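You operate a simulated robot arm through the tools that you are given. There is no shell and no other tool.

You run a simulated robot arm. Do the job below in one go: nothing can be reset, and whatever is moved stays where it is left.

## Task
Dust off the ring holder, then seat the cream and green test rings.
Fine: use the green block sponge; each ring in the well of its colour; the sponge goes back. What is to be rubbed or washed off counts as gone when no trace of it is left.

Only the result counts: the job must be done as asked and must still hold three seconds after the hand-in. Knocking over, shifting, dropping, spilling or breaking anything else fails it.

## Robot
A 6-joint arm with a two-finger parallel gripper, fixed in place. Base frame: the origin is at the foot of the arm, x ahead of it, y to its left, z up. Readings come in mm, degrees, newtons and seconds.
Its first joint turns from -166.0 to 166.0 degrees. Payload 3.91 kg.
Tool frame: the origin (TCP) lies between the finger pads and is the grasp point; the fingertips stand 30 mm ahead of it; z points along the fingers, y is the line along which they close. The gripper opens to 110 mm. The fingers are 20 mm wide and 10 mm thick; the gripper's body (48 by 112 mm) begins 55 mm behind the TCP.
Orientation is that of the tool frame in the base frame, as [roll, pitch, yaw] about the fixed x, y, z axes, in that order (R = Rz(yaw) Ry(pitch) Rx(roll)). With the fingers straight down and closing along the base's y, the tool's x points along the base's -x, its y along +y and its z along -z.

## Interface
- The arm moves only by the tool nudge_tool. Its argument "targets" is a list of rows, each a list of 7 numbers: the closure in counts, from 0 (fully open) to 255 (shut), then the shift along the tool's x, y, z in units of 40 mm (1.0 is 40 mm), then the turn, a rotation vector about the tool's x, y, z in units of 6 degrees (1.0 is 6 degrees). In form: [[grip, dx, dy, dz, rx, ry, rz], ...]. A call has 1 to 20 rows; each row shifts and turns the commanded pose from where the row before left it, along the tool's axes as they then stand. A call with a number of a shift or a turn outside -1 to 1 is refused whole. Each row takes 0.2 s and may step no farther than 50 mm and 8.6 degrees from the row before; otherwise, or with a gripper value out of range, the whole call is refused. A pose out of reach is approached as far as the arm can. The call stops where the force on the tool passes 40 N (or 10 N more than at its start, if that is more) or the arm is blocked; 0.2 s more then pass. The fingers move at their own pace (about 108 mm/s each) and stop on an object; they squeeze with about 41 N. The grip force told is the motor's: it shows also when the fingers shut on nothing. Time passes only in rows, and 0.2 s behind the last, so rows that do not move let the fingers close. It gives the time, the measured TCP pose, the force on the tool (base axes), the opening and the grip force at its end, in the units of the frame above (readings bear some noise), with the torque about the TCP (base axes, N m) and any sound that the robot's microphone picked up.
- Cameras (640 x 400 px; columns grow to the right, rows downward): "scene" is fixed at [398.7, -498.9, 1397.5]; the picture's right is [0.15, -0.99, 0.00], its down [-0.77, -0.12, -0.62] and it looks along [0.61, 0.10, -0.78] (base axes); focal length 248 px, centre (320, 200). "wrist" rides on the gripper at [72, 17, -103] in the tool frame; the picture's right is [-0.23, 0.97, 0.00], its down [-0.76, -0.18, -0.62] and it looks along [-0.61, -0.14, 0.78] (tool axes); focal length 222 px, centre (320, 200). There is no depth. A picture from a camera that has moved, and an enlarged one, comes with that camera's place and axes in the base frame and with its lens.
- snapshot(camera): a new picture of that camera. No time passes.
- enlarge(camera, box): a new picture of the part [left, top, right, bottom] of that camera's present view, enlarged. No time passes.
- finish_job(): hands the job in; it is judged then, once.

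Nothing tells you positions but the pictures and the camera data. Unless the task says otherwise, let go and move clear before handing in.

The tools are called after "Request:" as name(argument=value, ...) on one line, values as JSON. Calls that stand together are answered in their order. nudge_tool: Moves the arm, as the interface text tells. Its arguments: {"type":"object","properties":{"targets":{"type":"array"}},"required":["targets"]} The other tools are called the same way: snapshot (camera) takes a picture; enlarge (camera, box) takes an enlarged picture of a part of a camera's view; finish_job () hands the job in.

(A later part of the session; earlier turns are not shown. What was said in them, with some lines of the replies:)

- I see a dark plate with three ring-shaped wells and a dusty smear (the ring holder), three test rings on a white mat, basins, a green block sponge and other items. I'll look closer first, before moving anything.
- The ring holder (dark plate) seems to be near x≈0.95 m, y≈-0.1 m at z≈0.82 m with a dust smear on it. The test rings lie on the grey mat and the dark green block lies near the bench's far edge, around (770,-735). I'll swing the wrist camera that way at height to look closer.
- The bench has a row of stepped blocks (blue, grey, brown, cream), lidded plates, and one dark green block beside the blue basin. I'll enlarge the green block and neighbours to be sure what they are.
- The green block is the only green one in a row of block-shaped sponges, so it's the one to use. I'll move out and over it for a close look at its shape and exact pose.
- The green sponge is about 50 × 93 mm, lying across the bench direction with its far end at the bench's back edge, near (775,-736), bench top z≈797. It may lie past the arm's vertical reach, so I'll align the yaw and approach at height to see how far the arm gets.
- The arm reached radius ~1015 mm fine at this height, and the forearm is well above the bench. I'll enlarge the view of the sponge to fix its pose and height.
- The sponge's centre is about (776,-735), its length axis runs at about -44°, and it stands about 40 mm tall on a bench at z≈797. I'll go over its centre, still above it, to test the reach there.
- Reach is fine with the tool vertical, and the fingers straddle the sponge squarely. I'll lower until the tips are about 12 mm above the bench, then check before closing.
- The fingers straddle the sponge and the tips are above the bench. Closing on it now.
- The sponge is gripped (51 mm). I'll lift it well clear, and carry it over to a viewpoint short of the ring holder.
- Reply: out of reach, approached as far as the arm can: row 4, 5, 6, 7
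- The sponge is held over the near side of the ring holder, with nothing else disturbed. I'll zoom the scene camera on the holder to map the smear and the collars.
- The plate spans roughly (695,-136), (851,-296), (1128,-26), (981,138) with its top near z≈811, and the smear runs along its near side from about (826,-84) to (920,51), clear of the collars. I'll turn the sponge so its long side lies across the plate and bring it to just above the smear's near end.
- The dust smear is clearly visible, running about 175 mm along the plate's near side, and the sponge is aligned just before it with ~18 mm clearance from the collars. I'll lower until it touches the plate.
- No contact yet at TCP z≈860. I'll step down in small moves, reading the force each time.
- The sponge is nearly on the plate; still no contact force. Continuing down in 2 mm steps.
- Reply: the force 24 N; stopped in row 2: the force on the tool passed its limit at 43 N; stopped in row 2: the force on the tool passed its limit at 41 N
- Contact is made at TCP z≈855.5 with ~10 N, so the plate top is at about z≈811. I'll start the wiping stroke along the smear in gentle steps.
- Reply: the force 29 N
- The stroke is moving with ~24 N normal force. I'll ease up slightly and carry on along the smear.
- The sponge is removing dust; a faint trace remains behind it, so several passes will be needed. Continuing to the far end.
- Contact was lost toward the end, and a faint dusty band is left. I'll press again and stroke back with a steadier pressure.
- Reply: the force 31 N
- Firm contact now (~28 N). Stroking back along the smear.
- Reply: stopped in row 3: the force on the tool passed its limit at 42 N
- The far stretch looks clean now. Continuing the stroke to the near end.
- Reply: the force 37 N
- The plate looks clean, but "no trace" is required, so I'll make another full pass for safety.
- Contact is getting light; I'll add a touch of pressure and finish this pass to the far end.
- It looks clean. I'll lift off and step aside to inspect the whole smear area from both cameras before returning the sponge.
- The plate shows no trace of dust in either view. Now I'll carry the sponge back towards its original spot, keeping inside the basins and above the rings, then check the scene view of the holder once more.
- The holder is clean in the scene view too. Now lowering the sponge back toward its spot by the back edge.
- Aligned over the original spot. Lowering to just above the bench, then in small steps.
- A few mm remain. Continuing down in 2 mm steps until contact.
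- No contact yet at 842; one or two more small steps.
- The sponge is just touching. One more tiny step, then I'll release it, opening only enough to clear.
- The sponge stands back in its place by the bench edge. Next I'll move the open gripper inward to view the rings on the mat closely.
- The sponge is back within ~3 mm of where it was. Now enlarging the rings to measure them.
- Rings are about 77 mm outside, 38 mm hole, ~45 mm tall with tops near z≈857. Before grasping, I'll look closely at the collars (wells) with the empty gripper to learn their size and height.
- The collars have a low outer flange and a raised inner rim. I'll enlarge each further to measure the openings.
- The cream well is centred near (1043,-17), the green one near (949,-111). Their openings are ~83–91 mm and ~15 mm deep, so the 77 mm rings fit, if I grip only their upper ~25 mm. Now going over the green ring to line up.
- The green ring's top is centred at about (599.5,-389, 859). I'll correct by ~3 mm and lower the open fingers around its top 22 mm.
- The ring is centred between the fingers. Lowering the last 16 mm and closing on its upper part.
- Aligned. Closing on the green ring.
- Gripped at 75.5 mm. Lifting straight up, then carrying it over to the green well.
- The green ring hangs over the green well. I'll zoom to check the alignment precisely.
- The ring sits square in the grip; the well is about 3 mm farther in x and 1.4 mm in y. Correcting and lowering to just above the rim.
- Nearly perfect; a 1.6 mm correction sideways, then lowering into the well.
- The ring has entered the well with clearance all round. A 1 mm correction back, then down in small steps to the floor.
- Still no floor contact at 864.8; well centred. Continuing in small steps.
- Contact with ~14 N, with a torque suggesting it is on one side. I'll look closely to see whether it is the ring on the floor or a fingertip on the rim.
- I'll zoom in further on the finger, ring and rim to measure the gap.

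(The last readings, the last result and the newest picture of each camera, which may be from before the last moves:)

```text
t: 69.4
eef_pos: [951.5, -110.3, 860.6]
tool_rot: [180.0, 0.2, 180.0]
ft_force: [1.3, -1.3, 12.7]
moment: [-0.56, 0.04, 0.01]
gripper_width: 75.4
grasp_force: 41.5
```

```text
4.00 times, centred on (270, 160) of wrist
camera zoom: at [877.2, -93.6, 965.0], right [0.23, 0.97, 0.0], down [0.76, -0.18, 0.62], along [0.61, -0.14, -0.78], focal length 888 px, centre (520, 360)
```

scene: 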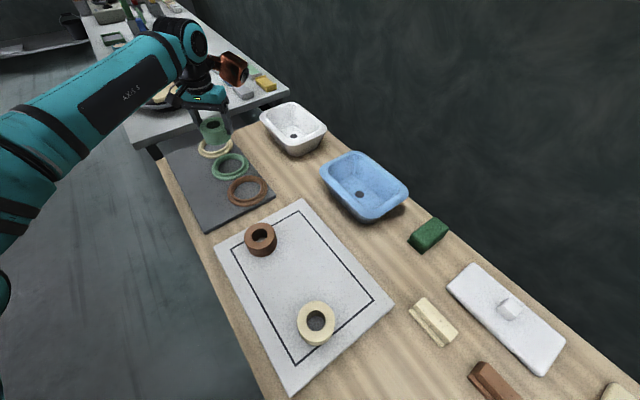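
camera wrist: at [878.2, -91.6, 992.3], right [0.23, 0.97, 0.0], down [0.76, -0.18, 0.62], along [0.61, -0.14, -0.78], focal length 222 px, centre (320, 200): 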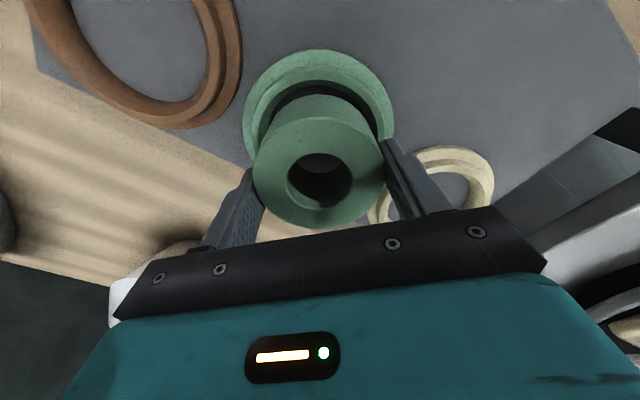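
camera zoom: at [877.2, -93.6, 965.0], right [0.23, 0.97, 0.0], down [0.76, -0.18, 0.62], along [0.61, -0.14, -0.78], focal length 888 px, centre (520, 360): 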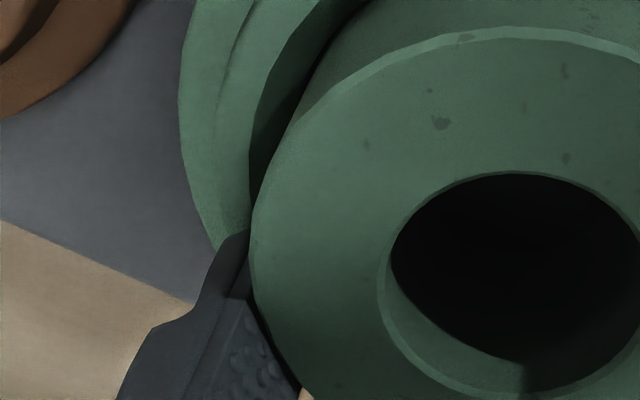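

The fingertips project to z≈831, about 6 mm above the rim (z≈825), so the contact is the ring on the well floor. Releasing with a modest opening and lifting straight up.

Request:
nudge_tool(targets=[[30, 0, 0, 0, 0, 0, 0], [30, 0, 0, 0, 0, 0, 0], [30, 0, 0, -0.1, 0, 0, 0], [30, 0, 0, -0.4, 0, 0, 0], [30, 0, 0, -0.9, 0, 0, 0], [30, 0, 0, -0.9, 0, 0, 0], [30, 0, 0, -0.8, 0, 0, 0], [30, 0, 0, 0, 0, 0, 0]])

Request:
snapshot(camera="wrist")

Request:
enlarge(camera="scene", box=[190, 125, 280, 205])

```text
t: 71.2
eef_pos: [949.2, -111.0, 985.1]
tool_rot: [-180.0, 0.0, 179.9]
ft_force: [0.1, -0.4, -0.7]
moment: [0.0, 0.0, 0.0]
gripper_width: 96.9
grasp_force: 0.0
```

```text
taken
camera wrist: at [876.8, -94.1, 1088.7], right [0.23, 0.97, 0.0], down [0.76, -0.18, 0.62], along [0.61, -0.14, -0.78], focal length 222 px, centre (320, 200)
```

wrist: 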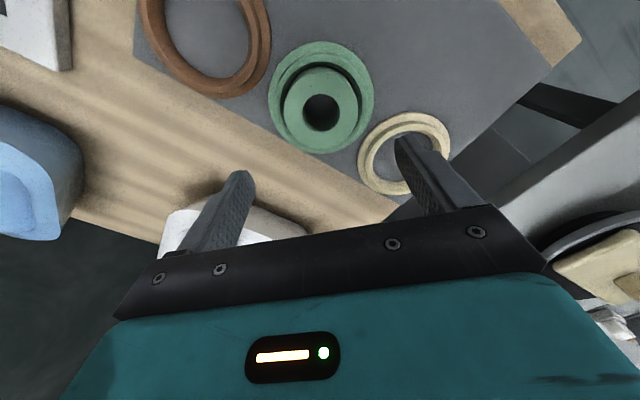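

```text
5.00 times, centred on (235, 165) of scene
camera zoom: at [398.7, -498.9, 1397.5], right [0.15, -0.99, 0.0], down [-0.77, -0.12, -0.62], along [0.61, 0.1, -0.78], focal length 1241 px, centre (745, 375)
```

zoom: 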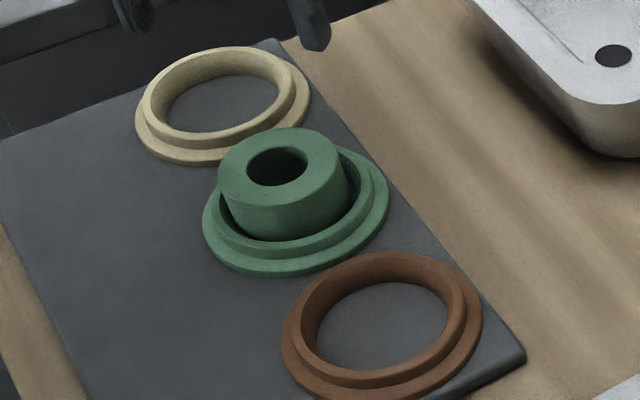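

The green ring sits flat in the green well. Now moving over the cream ring near (515,-475).

Request:
nudge_tool(targets=[[0, 0.91, -0.76, 0, 0, 0, 0], [0, 0.91, -0.76, 0, 0, 0, 0], [0, 0.91, -0.76, 0, 0, 0, 0], [0, 0.91, -0.76, 0, 0, 0, 0], [0, 0.91, -0.76, 0, 0, 0, 0], [0, 0.91, -0.76, 0, 0, 0, 0], [0, 0.91, -0.76, 0, 0, 0, 0], [0, 0.91, -0.76, 0, 0, 0, 0], [0, 0.91, -0.76, 0, 0, 0, 0], [0, 0.91, -0.76, 0, 0, 0, 0], [0, 0.91, -0.76, 0, 0, 0, 0], [0, 0.91, -0.76, 0, 0, 0, 0], [0, 0, 0, 0, 0, 0, 0], [0, 0, 0, 0, 0, 0, 0]])

Request:
snapshot(camera="wrist")

Request:
enlarge(camera="wrist", box=[240, 50, 400, 170])

Request:
enlarge(camera="scene", box=[150, 110, 290, 230])

```text
t: 74.2
eef_pos: [511.8, -474.3, 986.3]
tool_rot: [179.9, 0.0, 179.9]
ft_force: [-1.1, 0.6, -0.3]
moment: [0.0, 0.0, -0.01]
gripper_width: 110.0
grasp_force: 0.0
```

```text
taken
camera wrist: at [439.9, -457.0, 1089.0], right [0.23, 0.97, 0.0], down [0.76, -0.18, 0.62], along [0.61, -0.14, -0.78], focal length 222 px, centre (320, 200)
```

wrist: 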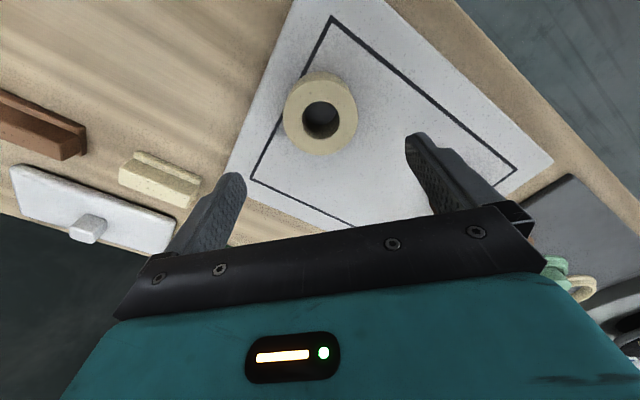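

```text
3.33 times, centred on (320, 110) of wrist
camera zoom: at [439.9, -457.0, 1089.0], right [0.23, 0.97, 0.0], down [0.76, -0.18, 0.62], along [0.61, -0.14, -0.78], focal length 740 px, centre (320, 500)
```

zoom: 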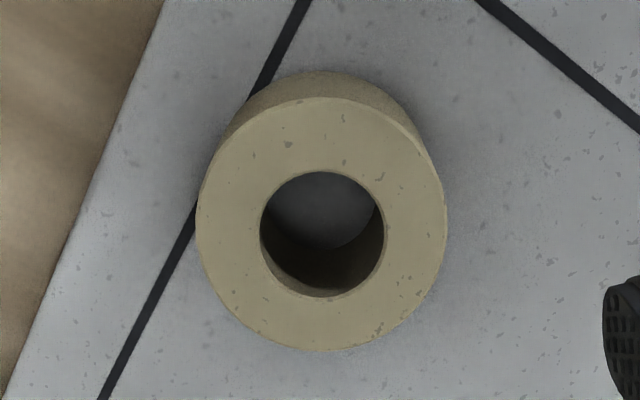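

```text
3.33 times, centred on (220, 170) of scene
camera zoom: at [398.7, -498.9, 1397.5], right [0.15, -0.99, 0.0], down [-0.77, -0.12, -0.62], along [0.61, 0.1, -0.78], focal length 827 px, centre (653, 300)
```

zoom: 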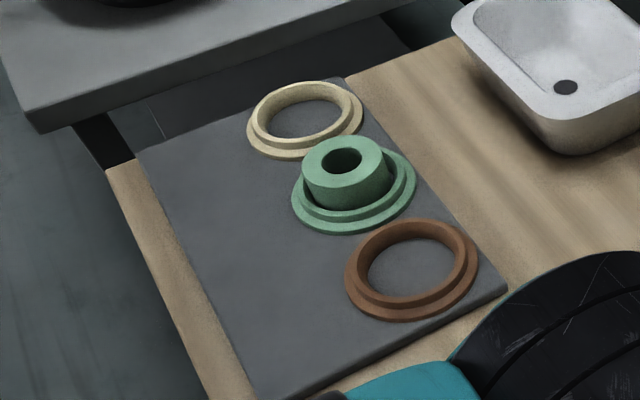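

The cream ring is nearly under the gripper (about 3 mm off). Correcting and lowering around its top.

Request:
nudge_tool(targets=[[0, -0.077, 0, 0, 0, 0, 0], [0, 0, 0, 0.9, 0, 0, 0], [0, 0, 0, 0.9, 0, 0, 0], [0, 0, 0, 0.7, 0, 0, 0], [0, 0, 0, 0, 0, 0, 0], [0, 0, 0, 0, 0, 0, 0]])

Request:
snapshot(camera="wrist")

```text
t: 75.6
eef_pos: [517.3, -474.7, 884.5]
tool_rot: [-180.0, 0.0, -180.0]
ft_force: [0.0, 0.5, 0.6]
moment: [-0.01, 0.02, 0.03]
gripper_width: 109.8
grasp_force: 0.1
```

```text
taken
camera wrist: at [443.8, -458.4, 987.8], right [0.23, 0.97, 0.0], down [0.76, -0.18, 0.62], along [0.61, -0.14, -0.78], focal length 222 px, centre (320, 200)
```

wrist: 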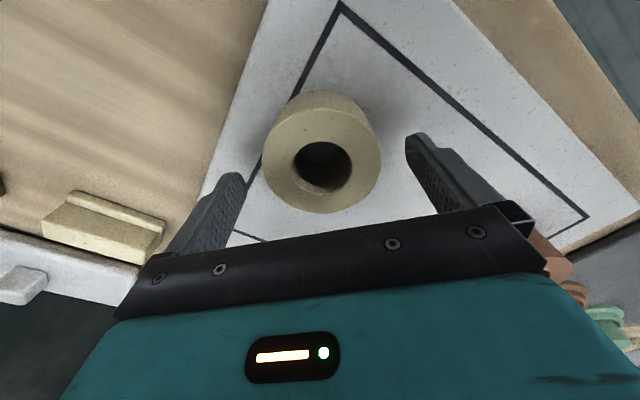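

Well aligned (2 mm sideways to correct). Lowering the last bit and closing.

Request:
nudge_tool(targets=[[0, -0.01, 0.045, 0.42, 0, 0, 0], [0, 0, 0, 0, 0, 0, 0]])

Request:
snapshot(camera="wrist")

```text
t: 76.2
eef_pos: [516.9, -473.5, 866.6]
tool_rot: [-180.0, 0.0, 180.0]
ft_force: [0.1, 0.3, -0.1]
moment: [0.02, -0.01, 0.0]
gripper_width: 110.1
grasp_force: 0.0
```

```text
taken
camera wrist: at [444.8, -456.7, 970.7], right [0.23, 0.97, 0.0], down [0.76, -0.18, 0.62], along [0.61, -0.14, -0.78], focal length 222 px, centre (320, 200)
```

wrist: 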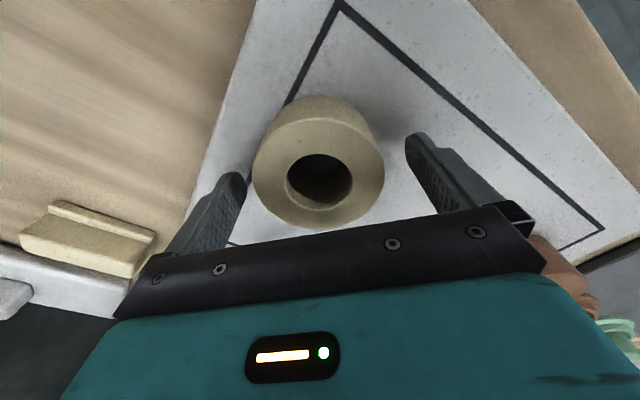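

Request:
nudge_tool(targets=[[255, 0, 0, 0, 0, 0, 0], [255, 0, 0, 0, 0, 0, 0], [255, 0, 0, 0, 0, 0, 0]])

Request:
snapshot(camera="wrist")

```text
t: 77.0
eef_pos: [516.9, -473.8, 867.2]
tool_rot: [179.9, 0.0, -179.9]
ft_force: [-0.2, 1.7, 0.3]
moment: [0.02, -0.03, 0.04]
gripper_width: 75.5
grasp_force: 41.1
```

```text
taken
camera wrist: at [444.8, -456.7, 970.8], right [0.23, 0.97, 0.0], down [0.76, -0.18, 0.62], along [0.61, -0.14, -0.78], focal length 222 px, centre (320, 200)
```

wrist: 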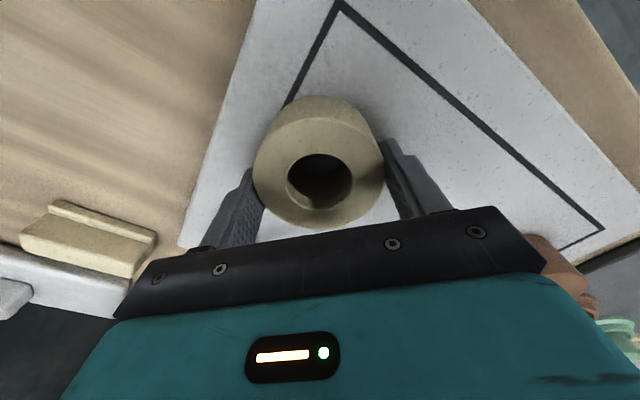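

Cream ring gripped. Lifting and carrying it to the cream well at moderate height to stay in reach.

Request:
nudge_tool(targets=[[255, 0, 0, -0.3, 0, 0, 0], [255, 0, 0, -0.8, 0, 0, 0], [255, 0, 0, -0.9, 0, 0, 0], [255, 0, 0, -0.45, 0, 0, 0], [255, -0.877, 0.762, 0, 0, 0, 0], [255, -0.877, 0.762, 0, 0, 0, 0], [255, -0.877, 0.762, 0, 0, 0, 0], [255, -0.877, 0.762, 0, 0, 0, 0], [255, -0.877, 0.762, 0, 0, 0, 0], [255, -0.877, 0.762, 0, 0, 0, 0], [255, -0.877, 0.762, 0, 0, 0, 0], [255, -0.877, 0.762, 0, 0, 0, 0], [255, -0.877, 0.762, 0, 0, 0, 0], [255, -0.877, 0.762, 0, 0, 0, 0], [255, -0.877, 0.762, 0, 0, 0, 0], [255, -0.877, 0.762, 0, 0, 0, 0], [255, 0, 0, 0, 0, 0, 0]])

Request:
snapshot(camera="wrist")

Request:
snapshot(camera="scene")

```text
t: 80.6
eef_pos: [941.1, -106.4, 966.8]
tool_rot: [180.0, 0.0, 179.9]
ft_force: [0.0, -0.1, -2.0]
moment: [0.0, -0.02, -0.02]
gripper_width: 75.5
grasp_force: 41.0
```

```text
taken
camera wrist: at [868.8, -90.5, 1069.3], right [0.23, 0.97, 0.0], down [0.76, -0.18, 0.62], along [0.61, -0.14, -0.78], focal length 222 px, centre (320, 200)
```

wrist: 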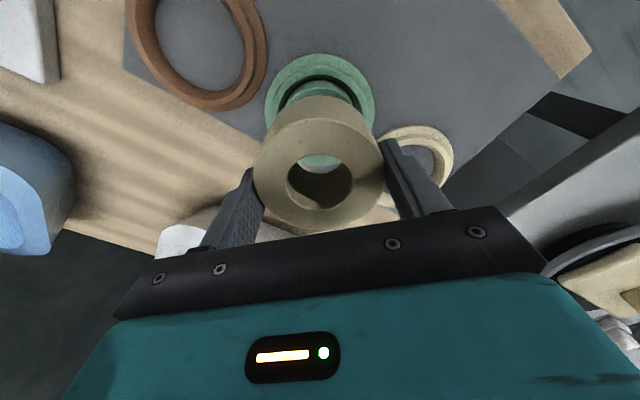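

```text
taken
```

scene: 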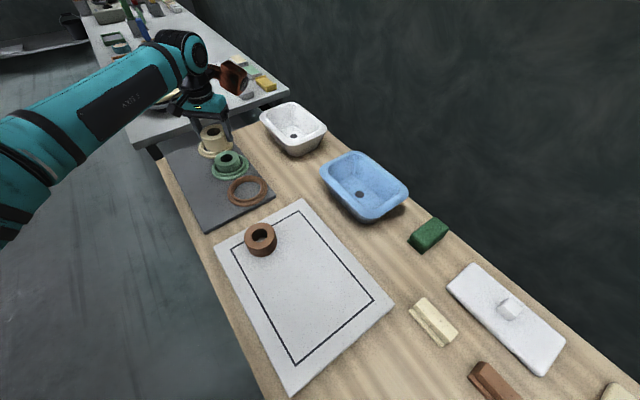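

On track above the green well with good clearance. Completing the approach to the cream well while descending slightly.

Request:
nudge_tool(targets=[[255, -0.85, 0.742, 0.15, 0, 0, 0], [255, -0.85, 0.742, 0.15, 0, 0, 0], [255, -0.85, 0.742, 0.15, 0, 0, 0], [255, 0, 0, 0, 0, 0, 0], [255, 0, 0, 0, 0, 0, 0]])

Request:
snapshot(camera="wrist")

Request:
enlarge(camera="wrist", box=[240, 20, 400, 120])

Request:
enlarge(camera="scene", box=[160, 40, 300, 200])

```text
t: 81.8
eef_pos: [1043.9, -18.0, 948.7]
tool_rot: [-180.0, 0.0, 180.0]
ft_force: [0.2, -0.1, -2.1]
moment: [0.01, -0.01, 0.0]
gripper_width: 75.3
grasp_force: 41.2
```

```text
taken
camera wrist: at [970.4, -2.8, 1052.5], right [0.23, 0.97, 0.0], down [0.76, -0.18, 0.62], along [0.61, -0.14, -0.78], focal length 222 px, centre (320, 200)
```

wrist: 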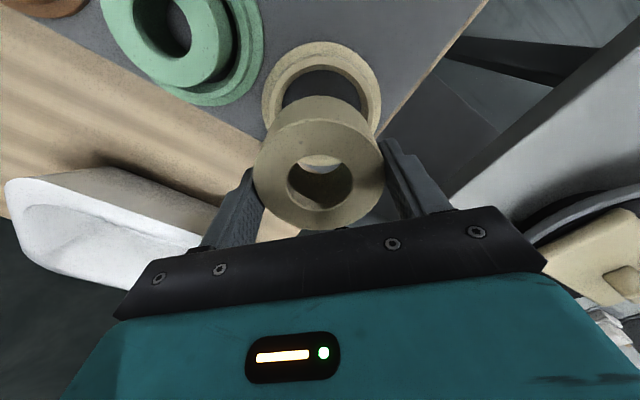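

```text
4.00 times, centred on (320, 70) of wrist
camera zoom: at [970.4, -2.8, 1052.5], right [0.23, 0.97, 0.0], down [0.76, -0.18, 0.62], along [0.61, -0.14, -0.78], focal length 888 px, centre (320, 720)
```

zoom: 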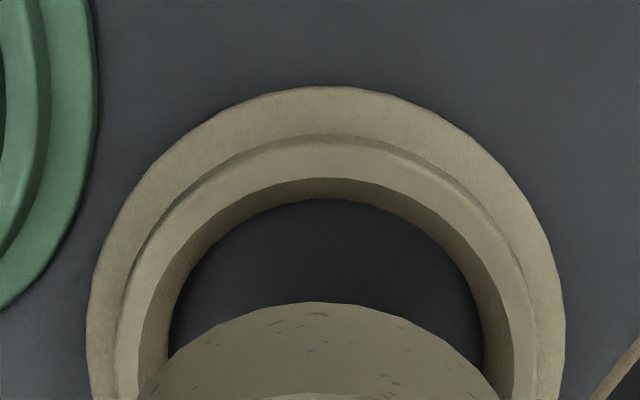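

```text
2.50 times, centred on (230, 120) of scene
camera zoom: at [398.7, -498.9, 1397.5], right [0.15, -0.99, 0.0], down [-0.77, -0.12, -0.62], along [0.61, 0.1, -0.78], focal length 620 px, centre (545, 400)
```

zoom: 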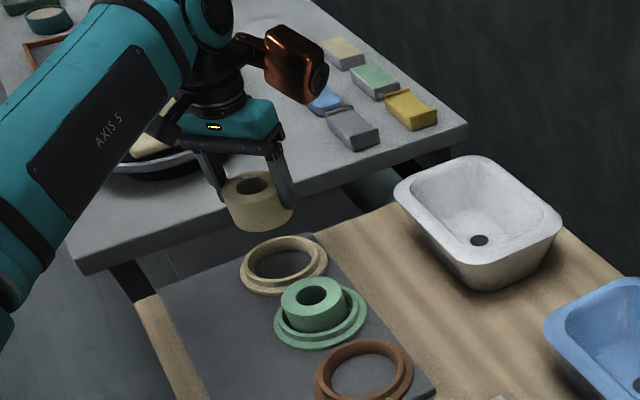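

The cream ring is over its well. Before lowering, I'll check the grey bench's proximity on the far side and the fine alignment.

Request:
enlarge(camera="wrist", box=[400, 0, 640, 240])

Request:
enlarge(camera="wrist", box=[220, 80, 420, 240])

Request:
snapshot(camera="scene")

```text
1.67 times, centred on (520, 120) of wrist
camera zoom: at [970.4, -2.8, 1052.5], right [0.23, 0.97, 0.0], down [0.76, -0.18, 0.62], along [0.61, -0.14, -0.78], focal length 370 px, centre (-13, 333)
```

zoom: 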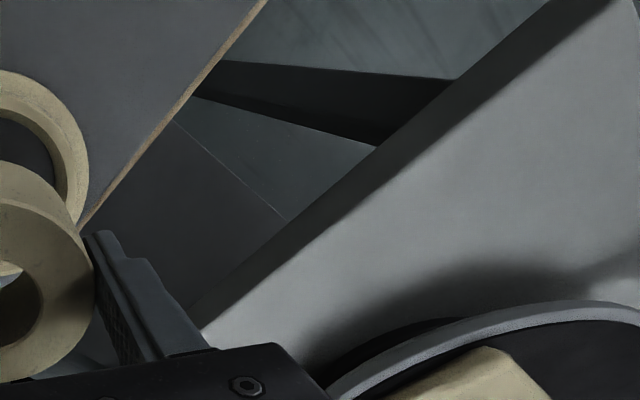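

```text
2.50 times, centred on (320, 160) of wrist
camera zoom: at [970.4, -2.8, 1052.5], right [0.23, 0.97, 0.0], down [0.76, -0.18, 0.62], along [0.61, -0.14, -0.78], focal length 555 px, centre (320, 300)
```

zoom: 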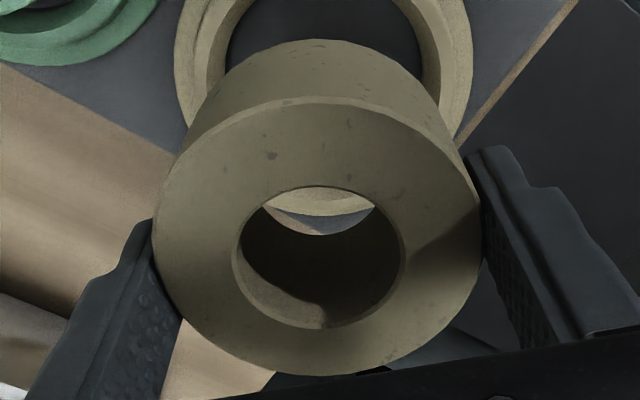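

```text
taken
```

scene: 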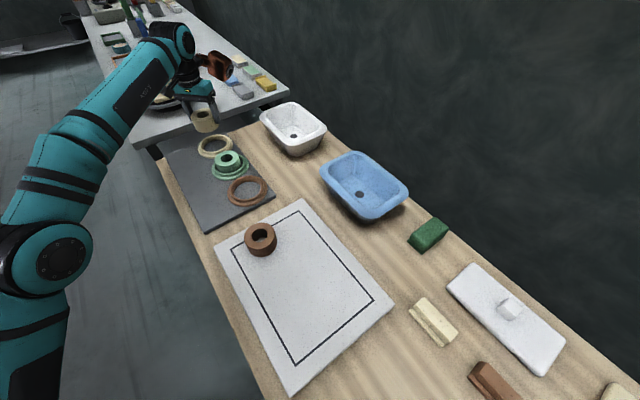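

The grey bench top is at z≈796 and its edge ~230 mm away, so there's no conflict. The ring is within ~2 mm of the well's axis; correcting and lowering to just above the rim.

Request:
nudge_tool(targets=[[255, 0, 0.05, 0, 0, 0, 0], [255, 0, 0, 0.5, 0, 0, 0], [255, 0, 0, 0.5, 0, 0, 0], [255, 0, 0, 0.45, 0, 0, 0], [255, 0, 0, 0, 0, 0, 0], [255, 0, 0, 0, 0, 0, 0]])

Request:
snapshot(camera="wrist")

Request:
enlarge(camera="wrist", box=[220, 40, 420, 220])

Request:
enlarge(camera="scene", box=[170, 100, 270, 190])

```text
t: 83.2
eef_pos: [1041.9, -15.6, 890.6]
tool_rot: [-179.9, 0.0, -180.0]
ft_force: [0.9, -0.2, -2.2]
moment: [0.0, -0.01, 0.02]
gripper_width: 75.6
grasp_force: 41.0
```

```text
taken
camera wrist: at [968.4, -0.2, 993.7], right [0.23, 0.97, 0.0], down [0.76, -0.18, 0.62], along [0.61, -0.14, -0.78], focal length 222 px, centre (320, 200)
```

wrist: 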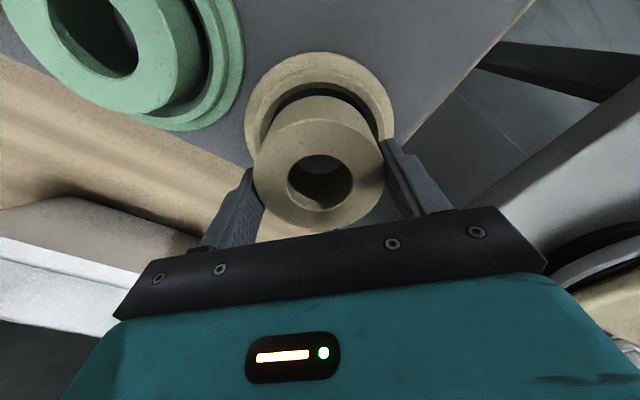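

```text
2.22 times, centred on (320, 130) of wrist
camera zoom: at [968.4, -0.2, 993.7], right [0.23, 0.97, 0.0], down [0.76, -0.18, 0.62], along [0.61, -0.14, -0.78], focal length 494 px, centre (320, 356)
```

zoom: 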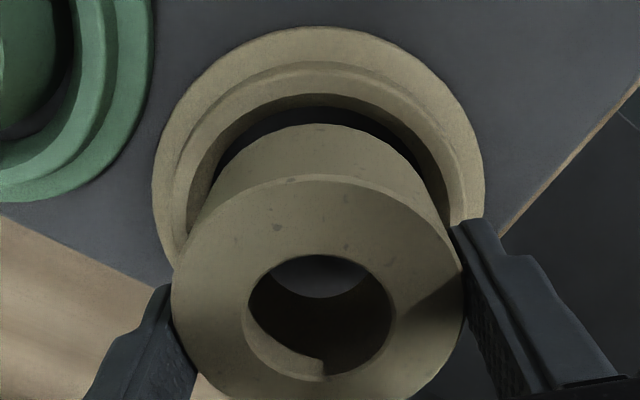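

```text
4.44 times, centred on (220, 145) of scene
camera zoom: at [398.7, -498.9, 1397.5], right [0.15, -0.99, 0.0], down [-0.77, -0.12, -0.62], along [0.61, 0.1, -0.78], focal length 1103 px, centre (764, 444)
```

zoom: 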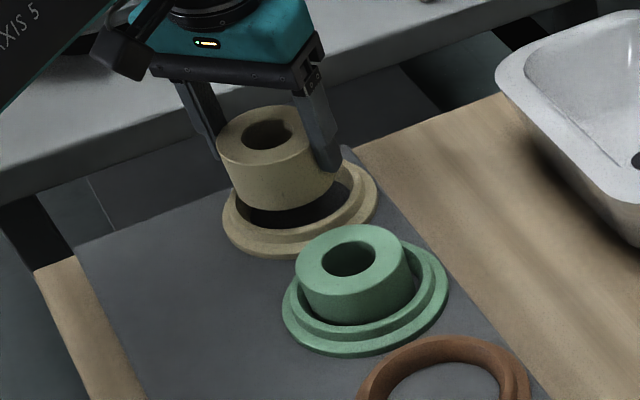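

A further 2 mm outward correction is needed; applying it and lowering into the well's mouth.

Request:
nudge_tool(targets=[[255, -0.05, -0.02, 0, 0, 0, 0], [255, 0, 0, 0, 0, 0, 0], [255, 0, 0, 0.1, 0, 0, 0], [255, 0, 0, 0.1, 0, 0, 0], [255, 0, 0, 0, 0, 0, 0]])

Request:
enlarge(camera="wrist", box=[220, 40, 420, 220])

Request:
enlarge(camera="scene", box=[185, 115, 245, 165])

```text
t: 84.4
eef_pos: [1043.4, -16.9, 881.8]
tool_rot: [180.0, 0.0, 180.0]
ft_force: [-0.6, -0.3, -2.0]
moment: [-0.04, -0.01, 0.03]
gripper_width: 75.4
grasp_force: 41.2
```

```text
2.22 times, centred on (320, 130) of wrist
camera zoom: at [969.8, -0.3, 985.2], right [0.23, 0.97, 0.0], down [0.76, -0.18, 0.62], along [0.61, -0.14, -0.78], focal length 494 px, centre (320, 356)
```

zoom: 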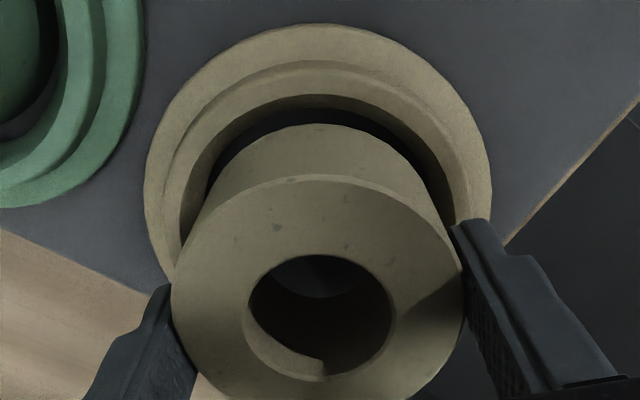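

```text
8.00 times, centred on (215, 140) of scene
camera zoom: at [398.7, -498.9, 1397.5], right [0.15, -0.99, 0.0], down [-0.77, -0.12, -0.62], along [0.61, 0.1, -0.78], focal length 1985 px, centre (1160, 680)
```

zoom: 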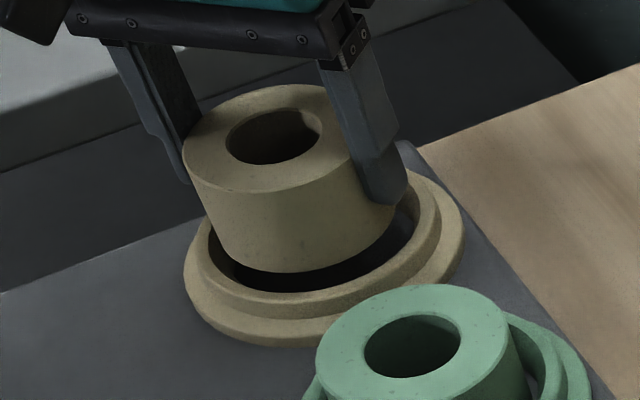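

Well centred now. Continuing down into the well.

Request:
nudge_tool(targets=[[255, -0.01, -0.015, 0.1, 0, 0, 0], [255, 0, 0, 0.1, 0, 0, 0], [255, 0, 0, 0.05, 0, 0, 0], [255, 0, 0, 0, 0, 0, 0]])

Request:
enlarge(camera="wrist", box=[220, 40, 420, 220])

Request:
enlarge(camera="scene", box=[185, 115, 245, 165])

```text
t: 85.4
eef_pos: [1042.3, -17.2, 871.7]
tool_rot: [-180.0, 0.1, 180.0]
ft_force: [-0.3, 0.1, -0.5]
moment: [0.01, 0.02, -0.03]
gripper_width: 75.5
grasp_force: 41.0
```

```text
2.22 times, centred on (320, 130) of wrist
camera zoom: at [970.3, -0.8, 975.7], right [0.23, 0.97, 0.0], down [0.76, -0.18, 0.62], along [0.61, -0.14, -0.78], focal length 494 px, centre (320, 356)
```

zoom: 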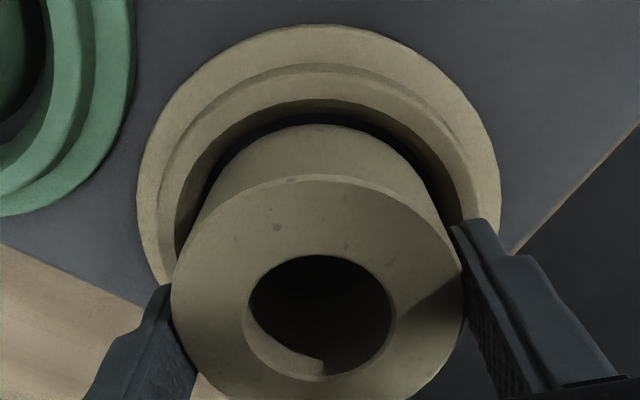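

```text
8.00 times, centred on (215, 140) of scene
camera zoom: at [398.7, -498.9, 1397.5], right [0.15, -0.99, 0.0], down [-0.77, -0.12, -0.62], along [0.61, 0.1, -0.78], focal length 1985 px, centre (1160, 680)
```

zoom: 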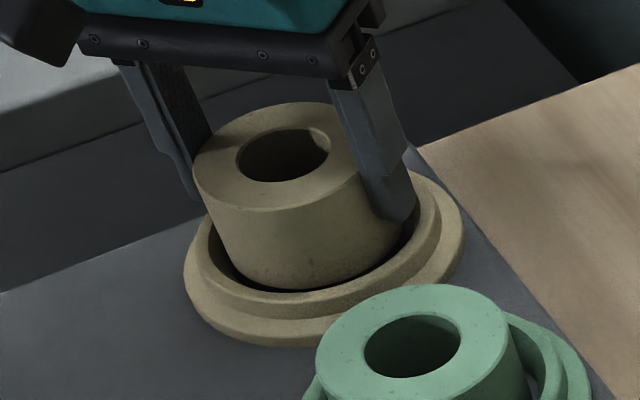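

Ring is inside the rim and centred. Stepping down to the floor.

Request:
nudge_tool(targets=[[255, 0, 0, 0.1, 0, 0, 0], [255, 0, 0, 0, 0, 0, 0]])

Request:
nudge_tool(targets=[[255, 0, 0, 0.075, 0, 0, 0], [255, 0, 0, 0, 0, 0, 0]])

Request:
nudge_tool(targets=[[255, 0, 0, 0.05, 0, 0, 0], [255, 0, 0, 0, 0, 0, 0]])

```text
t: 86.0
eef_pos: [1043.0, -16.5, 869.2]
tool_rot: [180.0, 0.0, 180.0]
ft_force: [0.5, 1.1, -1.6]
moment: [0.01, -0.01, 0.02]
gripper_width: 75.6
grasp_force: 41.4
```

```text
t: 86.6
eef_pos: [1043.2, -16.7, 865.8]
tool_rot: [180.0, 0.1, -179.9]
ft_force: [-1.0, 0.4, -1.2]
moment: [-0.01, 0.02, 0.01]
gripper_width: 75.5
grasp_force: 40.9
```

```text
t: 87.2
eef_pos: [1042.9, -18.1, 863.4]
tool_rot: [180.0, -0.1, -179.9]
ft_force: [0.4, -0.3, -1.3]
moment: [0.01, -0.03, 0.06]
gripper_width: 75.1
grasp_force: 40.6
```

Request:
nudge_tool(targets=[[255, 0, 0, 0.04, 0, 0, 0], [255, 0, 0, 0, 0, 0, 0]])

Request:
nudge_tool(targets=[[255, 0, 0, 0.03, 0, 0, 0], [255, 0, 0, 0, 0, 0, 0]])

```text
t: 87.8
eef_pos: [1043.8, -17.8, 861.6]
tool_rot: [179.9, 0.1, 179.9]
ft_force: [-2.1, 0.2, 4.5]
moment: [-0.25, 0.07, -0.08]
gripper_width: 75.4
grasp_force: 41.3
```

```text
t: 88.4
eef_pos: [1042.9, -17.4, 861.6]
tool_rot: [-179.9, 0.2, -180.0]
ft_force: [11.2, 0.8, 21.3]
moment: [-0.77, -0.24, 0.27]
gripper_width: 75.4
grasp_force: 41.2
```

Contact at ~861, like the green ring. I'll check finger clearance and ring position in the pictures before release.

Request:
enlarge(camera="scene", box=[190, 122, 240, 162])

Request:
enlarge(camera="wrist", box=[220, 40, 420, 220])

```text
10.00 times, centred on (215, 142) of scene
camera zoom: at [398.7, -498.9, 1397.5], right [0.15, -0.99, 0.0], down [-0.77, -0.12, -0.62], along [0.61, 0.1, -0.78], focal length 2482 px, centre (1370, 780)
```

zoom: 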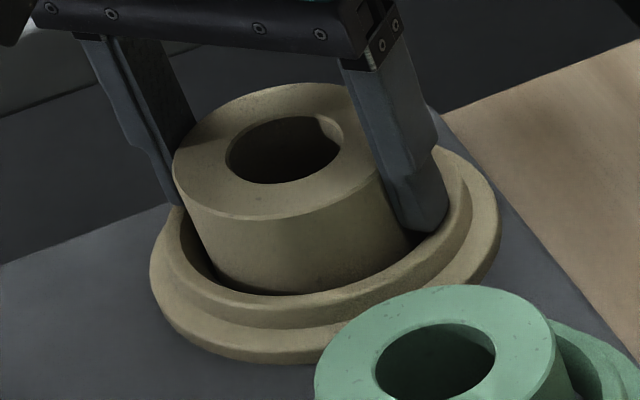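

```text
2.22 times, centred on (320, 130) of wrist
camera zoom: at [969.7, -0.8, 964.9], right [0.23, 0.97, 0.0], down [0.76, -0.18, 0.63], along [0.61, -0.14, -0.78], focal length 494 px, centre (320, 356)
```

zoom: 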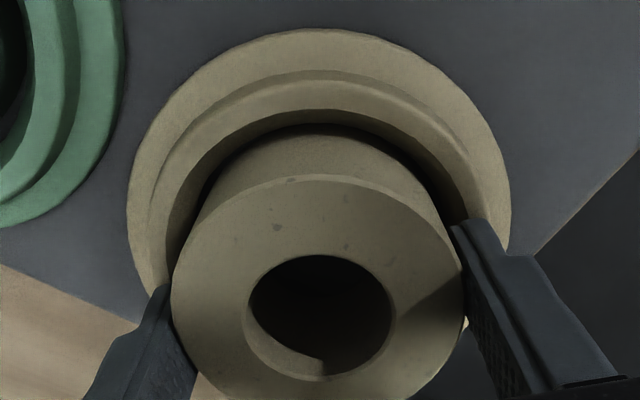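

Fingers clear the rim; the ring leans slightly on the near wall (11 N in x). I'll relieve that by easing up a hair and shifting ~1.5 mm outward, then settle it.

Request:
nudge_tool(targets=[[255, -0.02, 0, -0.03, 0, 0, 0], [255, -0.02, 0, 0, 0, 0, 0], [255, 0, 0, 0, 0, 0, 0]])

Request:
nudge_tool(targets=[[255, 0, 0, 0.03, 0, 0, 0], [255, 0, 0, 0, 0, 0, 0]])

```text
t: 89.2
eef_pos: [1044.9, -17.4, 861.7]
tool_rot: [-179.9, 0.1, 180.0]
ft_force: [-12.3, 2.2, 10.1]
moment: [-0.53, 0.36, -0.58]
gripper_width: 75.7
grasp_force: 40.6
```

```text
t: 89.8
eef_pos: [1044.7, -17.3, 861.6]
tool_rot: [180.0, 0.1, -180.0]
ft_force: [-12.2, 1.2, 18.6]
moment: [-0.91, 0.43, -0.52]
gripper_width: 75.5
grasp_force: 41.4
```

It's resting on the floor (the lateral force just flips sign with friction). I'll release with only a slight opening, lift clear of the rim, then open wider.

Request:
nudge_tool(targets=[[70, 0, 0, 0, 0, 0, 0], [70, 0, 0, 0, 0, 0, 0], [70, 0, 0, 0, 0, 0, 0]])

Request:
nudge_tool(targets=[[70, 0, 0, -0.1, 0, 0, 0], [70, 0, 0, -0.1, 0, 0, 0], [70, 0, 0, -0.1, 0, 0, 0], [70, 0, 0, 0, 0, 0, 0]])

Request:
enlarge(camera="wrist", box=[220, 40, 420, 220])

Request:
enlarge(camera="scene", box=[190, 122, 240, 162])

```text
t: 90.6
eef_pos: [1044.3, -17.4, 861.4]
tool_rot: [-180.0, 0.1, -179.9]
ft_force: [-10.8, 8.1, 25.0]
moment: [-0.81, 0.38, -0.39]
gripper_width: 77.2
grasp_force: 0.0
```

```text
t: 91.6
eef_pos: [1045.1, -17.6, 870.6]
tool_rot: [-180.0, 0.1, 180.0]
ft_force: [-0.1, 0.3, 0.4]
moment: [-0.01, 0.02, -0.01]
gripper_width: 79.7
grasp_force: 0.1
```

```text
2.22 times, centred on (320, 130) of wrist
camera zoom: at [972.2, -1.0, 974.7], right [0.23, 0.97, 0.0], down [0.76, -0.18, 0.62], along [0.61, -0.14, -0.78], focal length 494 px, centre (320, 356)
```

zoom: 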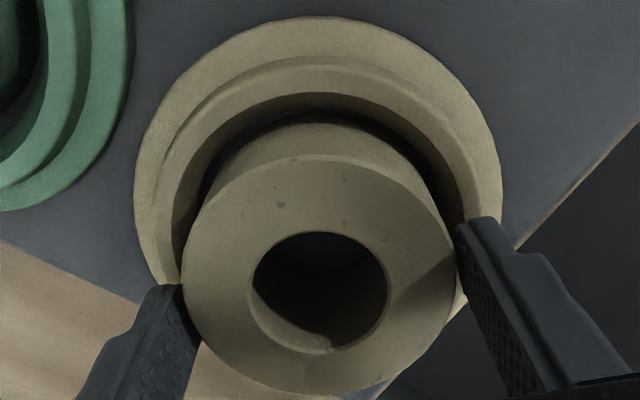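

```text
10.00 times, centred on (215, 142) of scene
camera zoom: at [398.7, -498.9, 1397.5], right [0.15, -0.99, 0.0], down [-0.77, -0.12, -0.62], along [0.61, 0.1, -0.78], focal length 2482 px, centre (1370, 780)
```

zoom: 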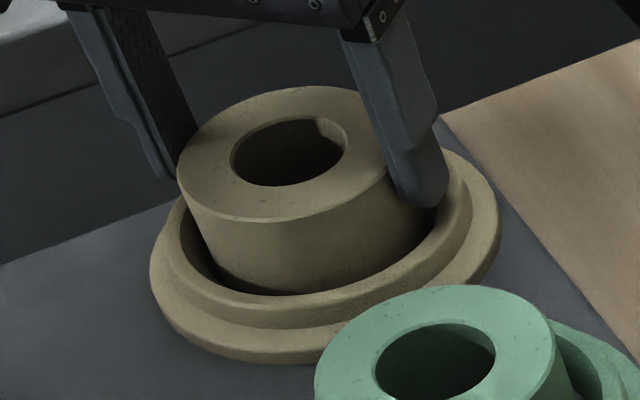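

The ring has settled into the well after release. Lifting straight up, then opening and backing away for a check.

Request:
nudge_tool(targets=[[70, 0, 0, -0.5, 0, 0, 0], [70, 0, 0, -0.8, 0, 0, 0], [40, 0, 0, -0.8, 0, 0, 0], [40, 0.5, 0, -0.5, 0, 0, 0], [40, 1, 0, 0, 0, 0, 0], [40, 1, 0, 0, 0, 0, 0], [40, 1, 0, 0, 0, 0, 0], [40, 0, 0, 0, 0, 0, 0]])

Request:
snapshot(camera="wrist")

Request:
enlarge(camera="scene", box=[190, 125, 280, 205])

```text
t: 93.4
eef_pos: [903.7, -17.0, 975.1]
tool_rot: [-180.0, 0.1, -180.0]
ft_force: [-0.8, -0.9, 0.2]
moment: [0.0, 0.01, -0.01]
gripper_width: 92.8
grasp_force: 0.1
```

```text
taken
camera wrist: at [830.3, -0.1, 1079.6], right [0.23, 0.97, 0.0], down [0.76, -0.18, 0.62], along [0.61, -0.14, -0.78], focal length 222 px, centre (320, 200)
```

wrist: 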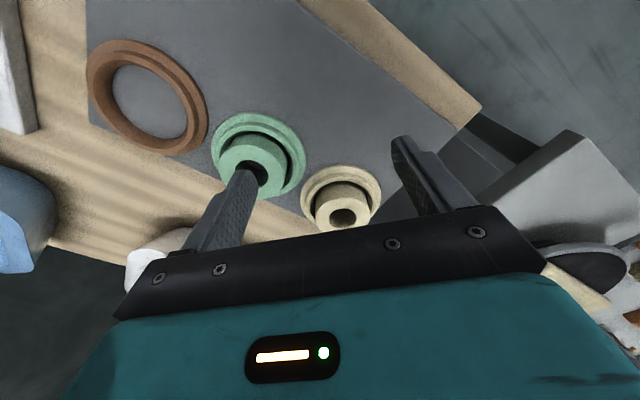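

```text
5.00 times, centred on (235, 165) of scene
camera zoom: at [398.7, -498.9, 1397.5], right [0.15, -0.99, 0.0], down [-0.77, -0.12, -0.62], along [0.61, 0.1, -0.78], focal length 1241 px, centre (745, 375)
```

zoom: 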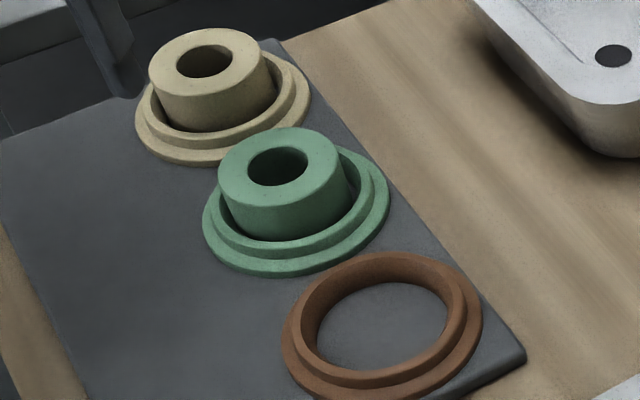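

Both rings sit flat in their own wells, at the same height, and the plate hasn't moved. I'll retreat to a clear pose and do a last check of everything.

Request:
nudge_tool(targets=[[0, 0.5, 0, -0.8, 0, 0, 0], [0, 1, -0.2, -0.5, 0, 0, 0], [0, 1, -0.2, -0.5, 0, 0, 0], [0, 1, -0.2, -0.5, 0, 0, 0], [0, 1, -0.2, -0.4, 0, 0, 0], [0, 1, -0.2, 0, 0, 0, 0], [0, 1, -0.2, 0, 0, 0, 0], [0, 0, 0, 0, 0, 0, 0]])

Request:
snapshot(camera="scene")

Request:
enlarge(camera="scene", box=[140, 110, 300, 240])

Request:
snapshot(camera="wrist")

Request:
enlarge(camera="wrist", box=[200, 60, 520, 240])

Request:
enlarge(camera="scene", box=[380, 200, 640, 400])

```text
t: 95.2
eef_pos: [645.4, -64.8, 1083.6]
tool_rot: [180.0, 0.0, -180.0]
ft_force: [-0.5, 0.0, -0.2]
moment: [0.05, -0.03, 0.01]
gripper_width: 109.8
grasp_force: 0.0
```

```text
taken
```

scene: 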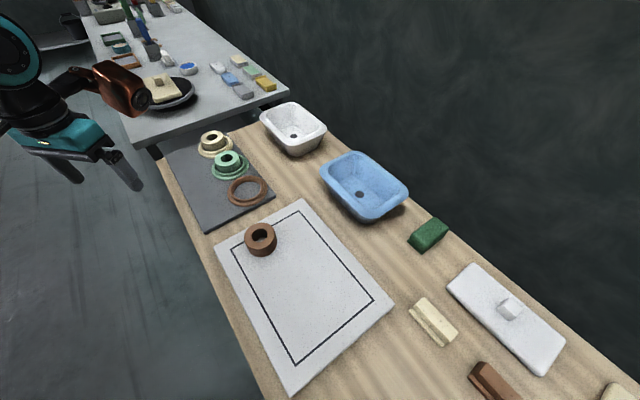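

```text
3.08 times, centred on (220, 175) of scene
camera zoom: at [398.7, -498.9, 1397.5], right [0.15, -0.99, 0.0], down [-0.77, -0.12, -0.62], along [0.61, 0.1, -0.78], focal length 764 px, centre (628, 277)
```

zoom: 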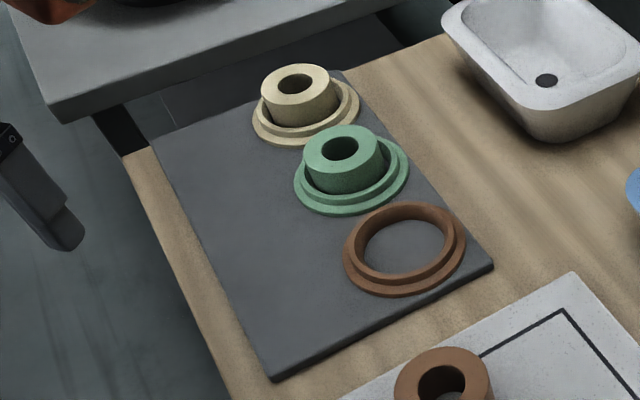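

```text
taken
camera wrist: at [572.0, -47.7, 1186.5], right [0.23, 0.97, 0.0], down [0.76, -0.18, 0.62], along [0.61, -0.14, -0.78], focal length 222 px, centre (320, 200)
```

wrist: 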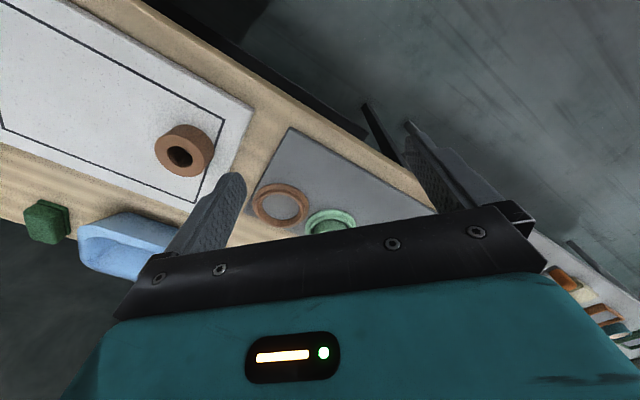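

```text
2.00 times, centred on (360, 150) of wrist
camera zoom: at [572.0, -47.7, 1186.5], right [0.23, 0.97, 0.0], down [0.76, -0.18, 0.62], along [0.61, -0.14, -0.78], focal length 444 px, centre (240, 300)
```

zoom: 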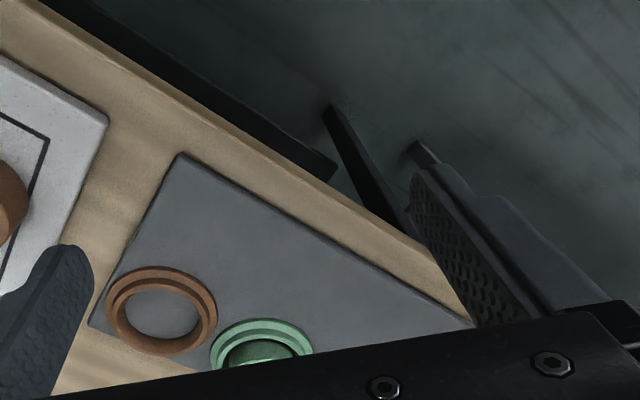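

```text
2.00 times, centred on (510, 300) of scene
camera zoom: at [398.7, -498.9, 1397.5], right [0.15, -0.99, 0.0], down [-0.77, -0.12, -0.62], along [0.61, 0.1, -0.78], focal length 496 px, centre (-60, 0)
```

zoom: 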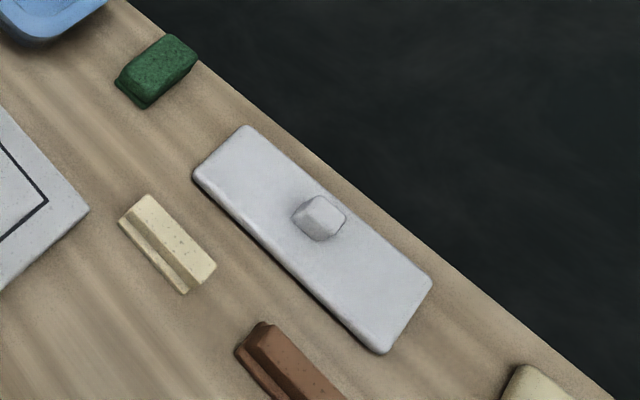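

Everything looks right; one last close look at the wiped area for any trace.

Request:
enlarge(camera="scene", box=[170, 145, 225, 205])

Request:
enlarge(camera="wrist", box=[300, 120, 440, 220])

```text
6.67 times, centred on (198, 175) of scene
camera zoom: at [398.7, -498.9, 1397.5], right [0.15, -0.99, 0.0], down [-0.77, -0.12, -0.62], along [0.61, 0.1, -0.78], focal length 1654 px, centre (1137, 367)
```

zoom: 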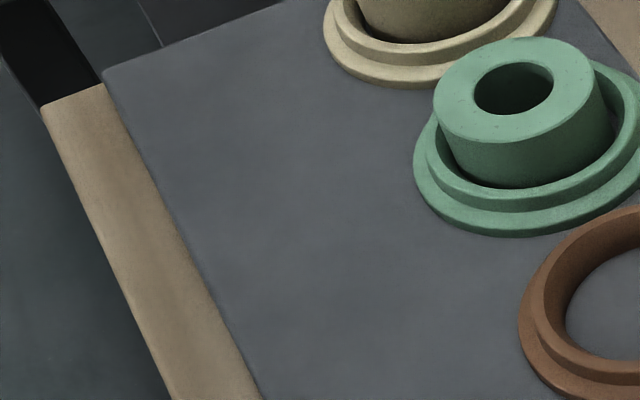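

```text
4.00 times, centred on (370, 170) of wrist
camera zoom: at [572.0, -47.7, 1186.5], right [0.23, 0.97, 0.0], down [0.76, -0.18, 0.62], along [0.61, -0.14, -0.78], focal length 888 px, centre (120, 320)
```

zoom: 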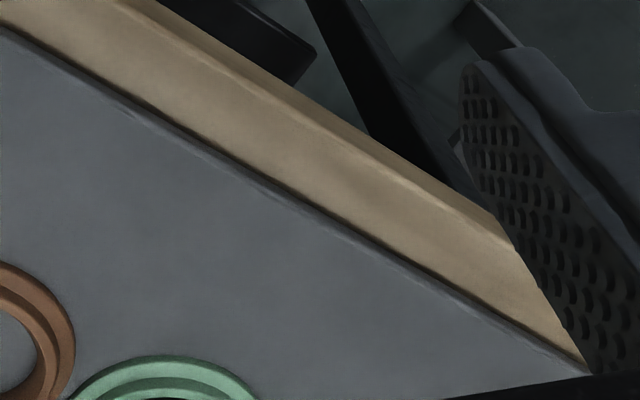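

The holder shows no trace of dust. The cream and green rings are in their own wells, the green sponge is back in its place, and the brown ring and everything else are undisturbed. The arm is clear with an open gripper, so I'm handing in.

Request:
finish_job()

```text
The job is handed in.
```

The ring holder is dusted, and the cream and green test rings are seated in the wells of their colours. I've handed the job in, but no result came back.

- **Dusting:** I wiped the smear off with the green block sponge over several passes. In close-ups from both cameras, no trace of dust is left.
- **Rings:** Both rings sit flat in their wells, with their tops at the same height. While I set down the cream ring, a fingertip probably pressed on the well's rim, at about 25 N. The holder did not shift, and I saw no damage.
- **Sponge:** It is back within about 3 mm of where it started.
- **Everything else:** The brown ring and the other items in view look undisturbed. The arm is clear, with the gripper open.
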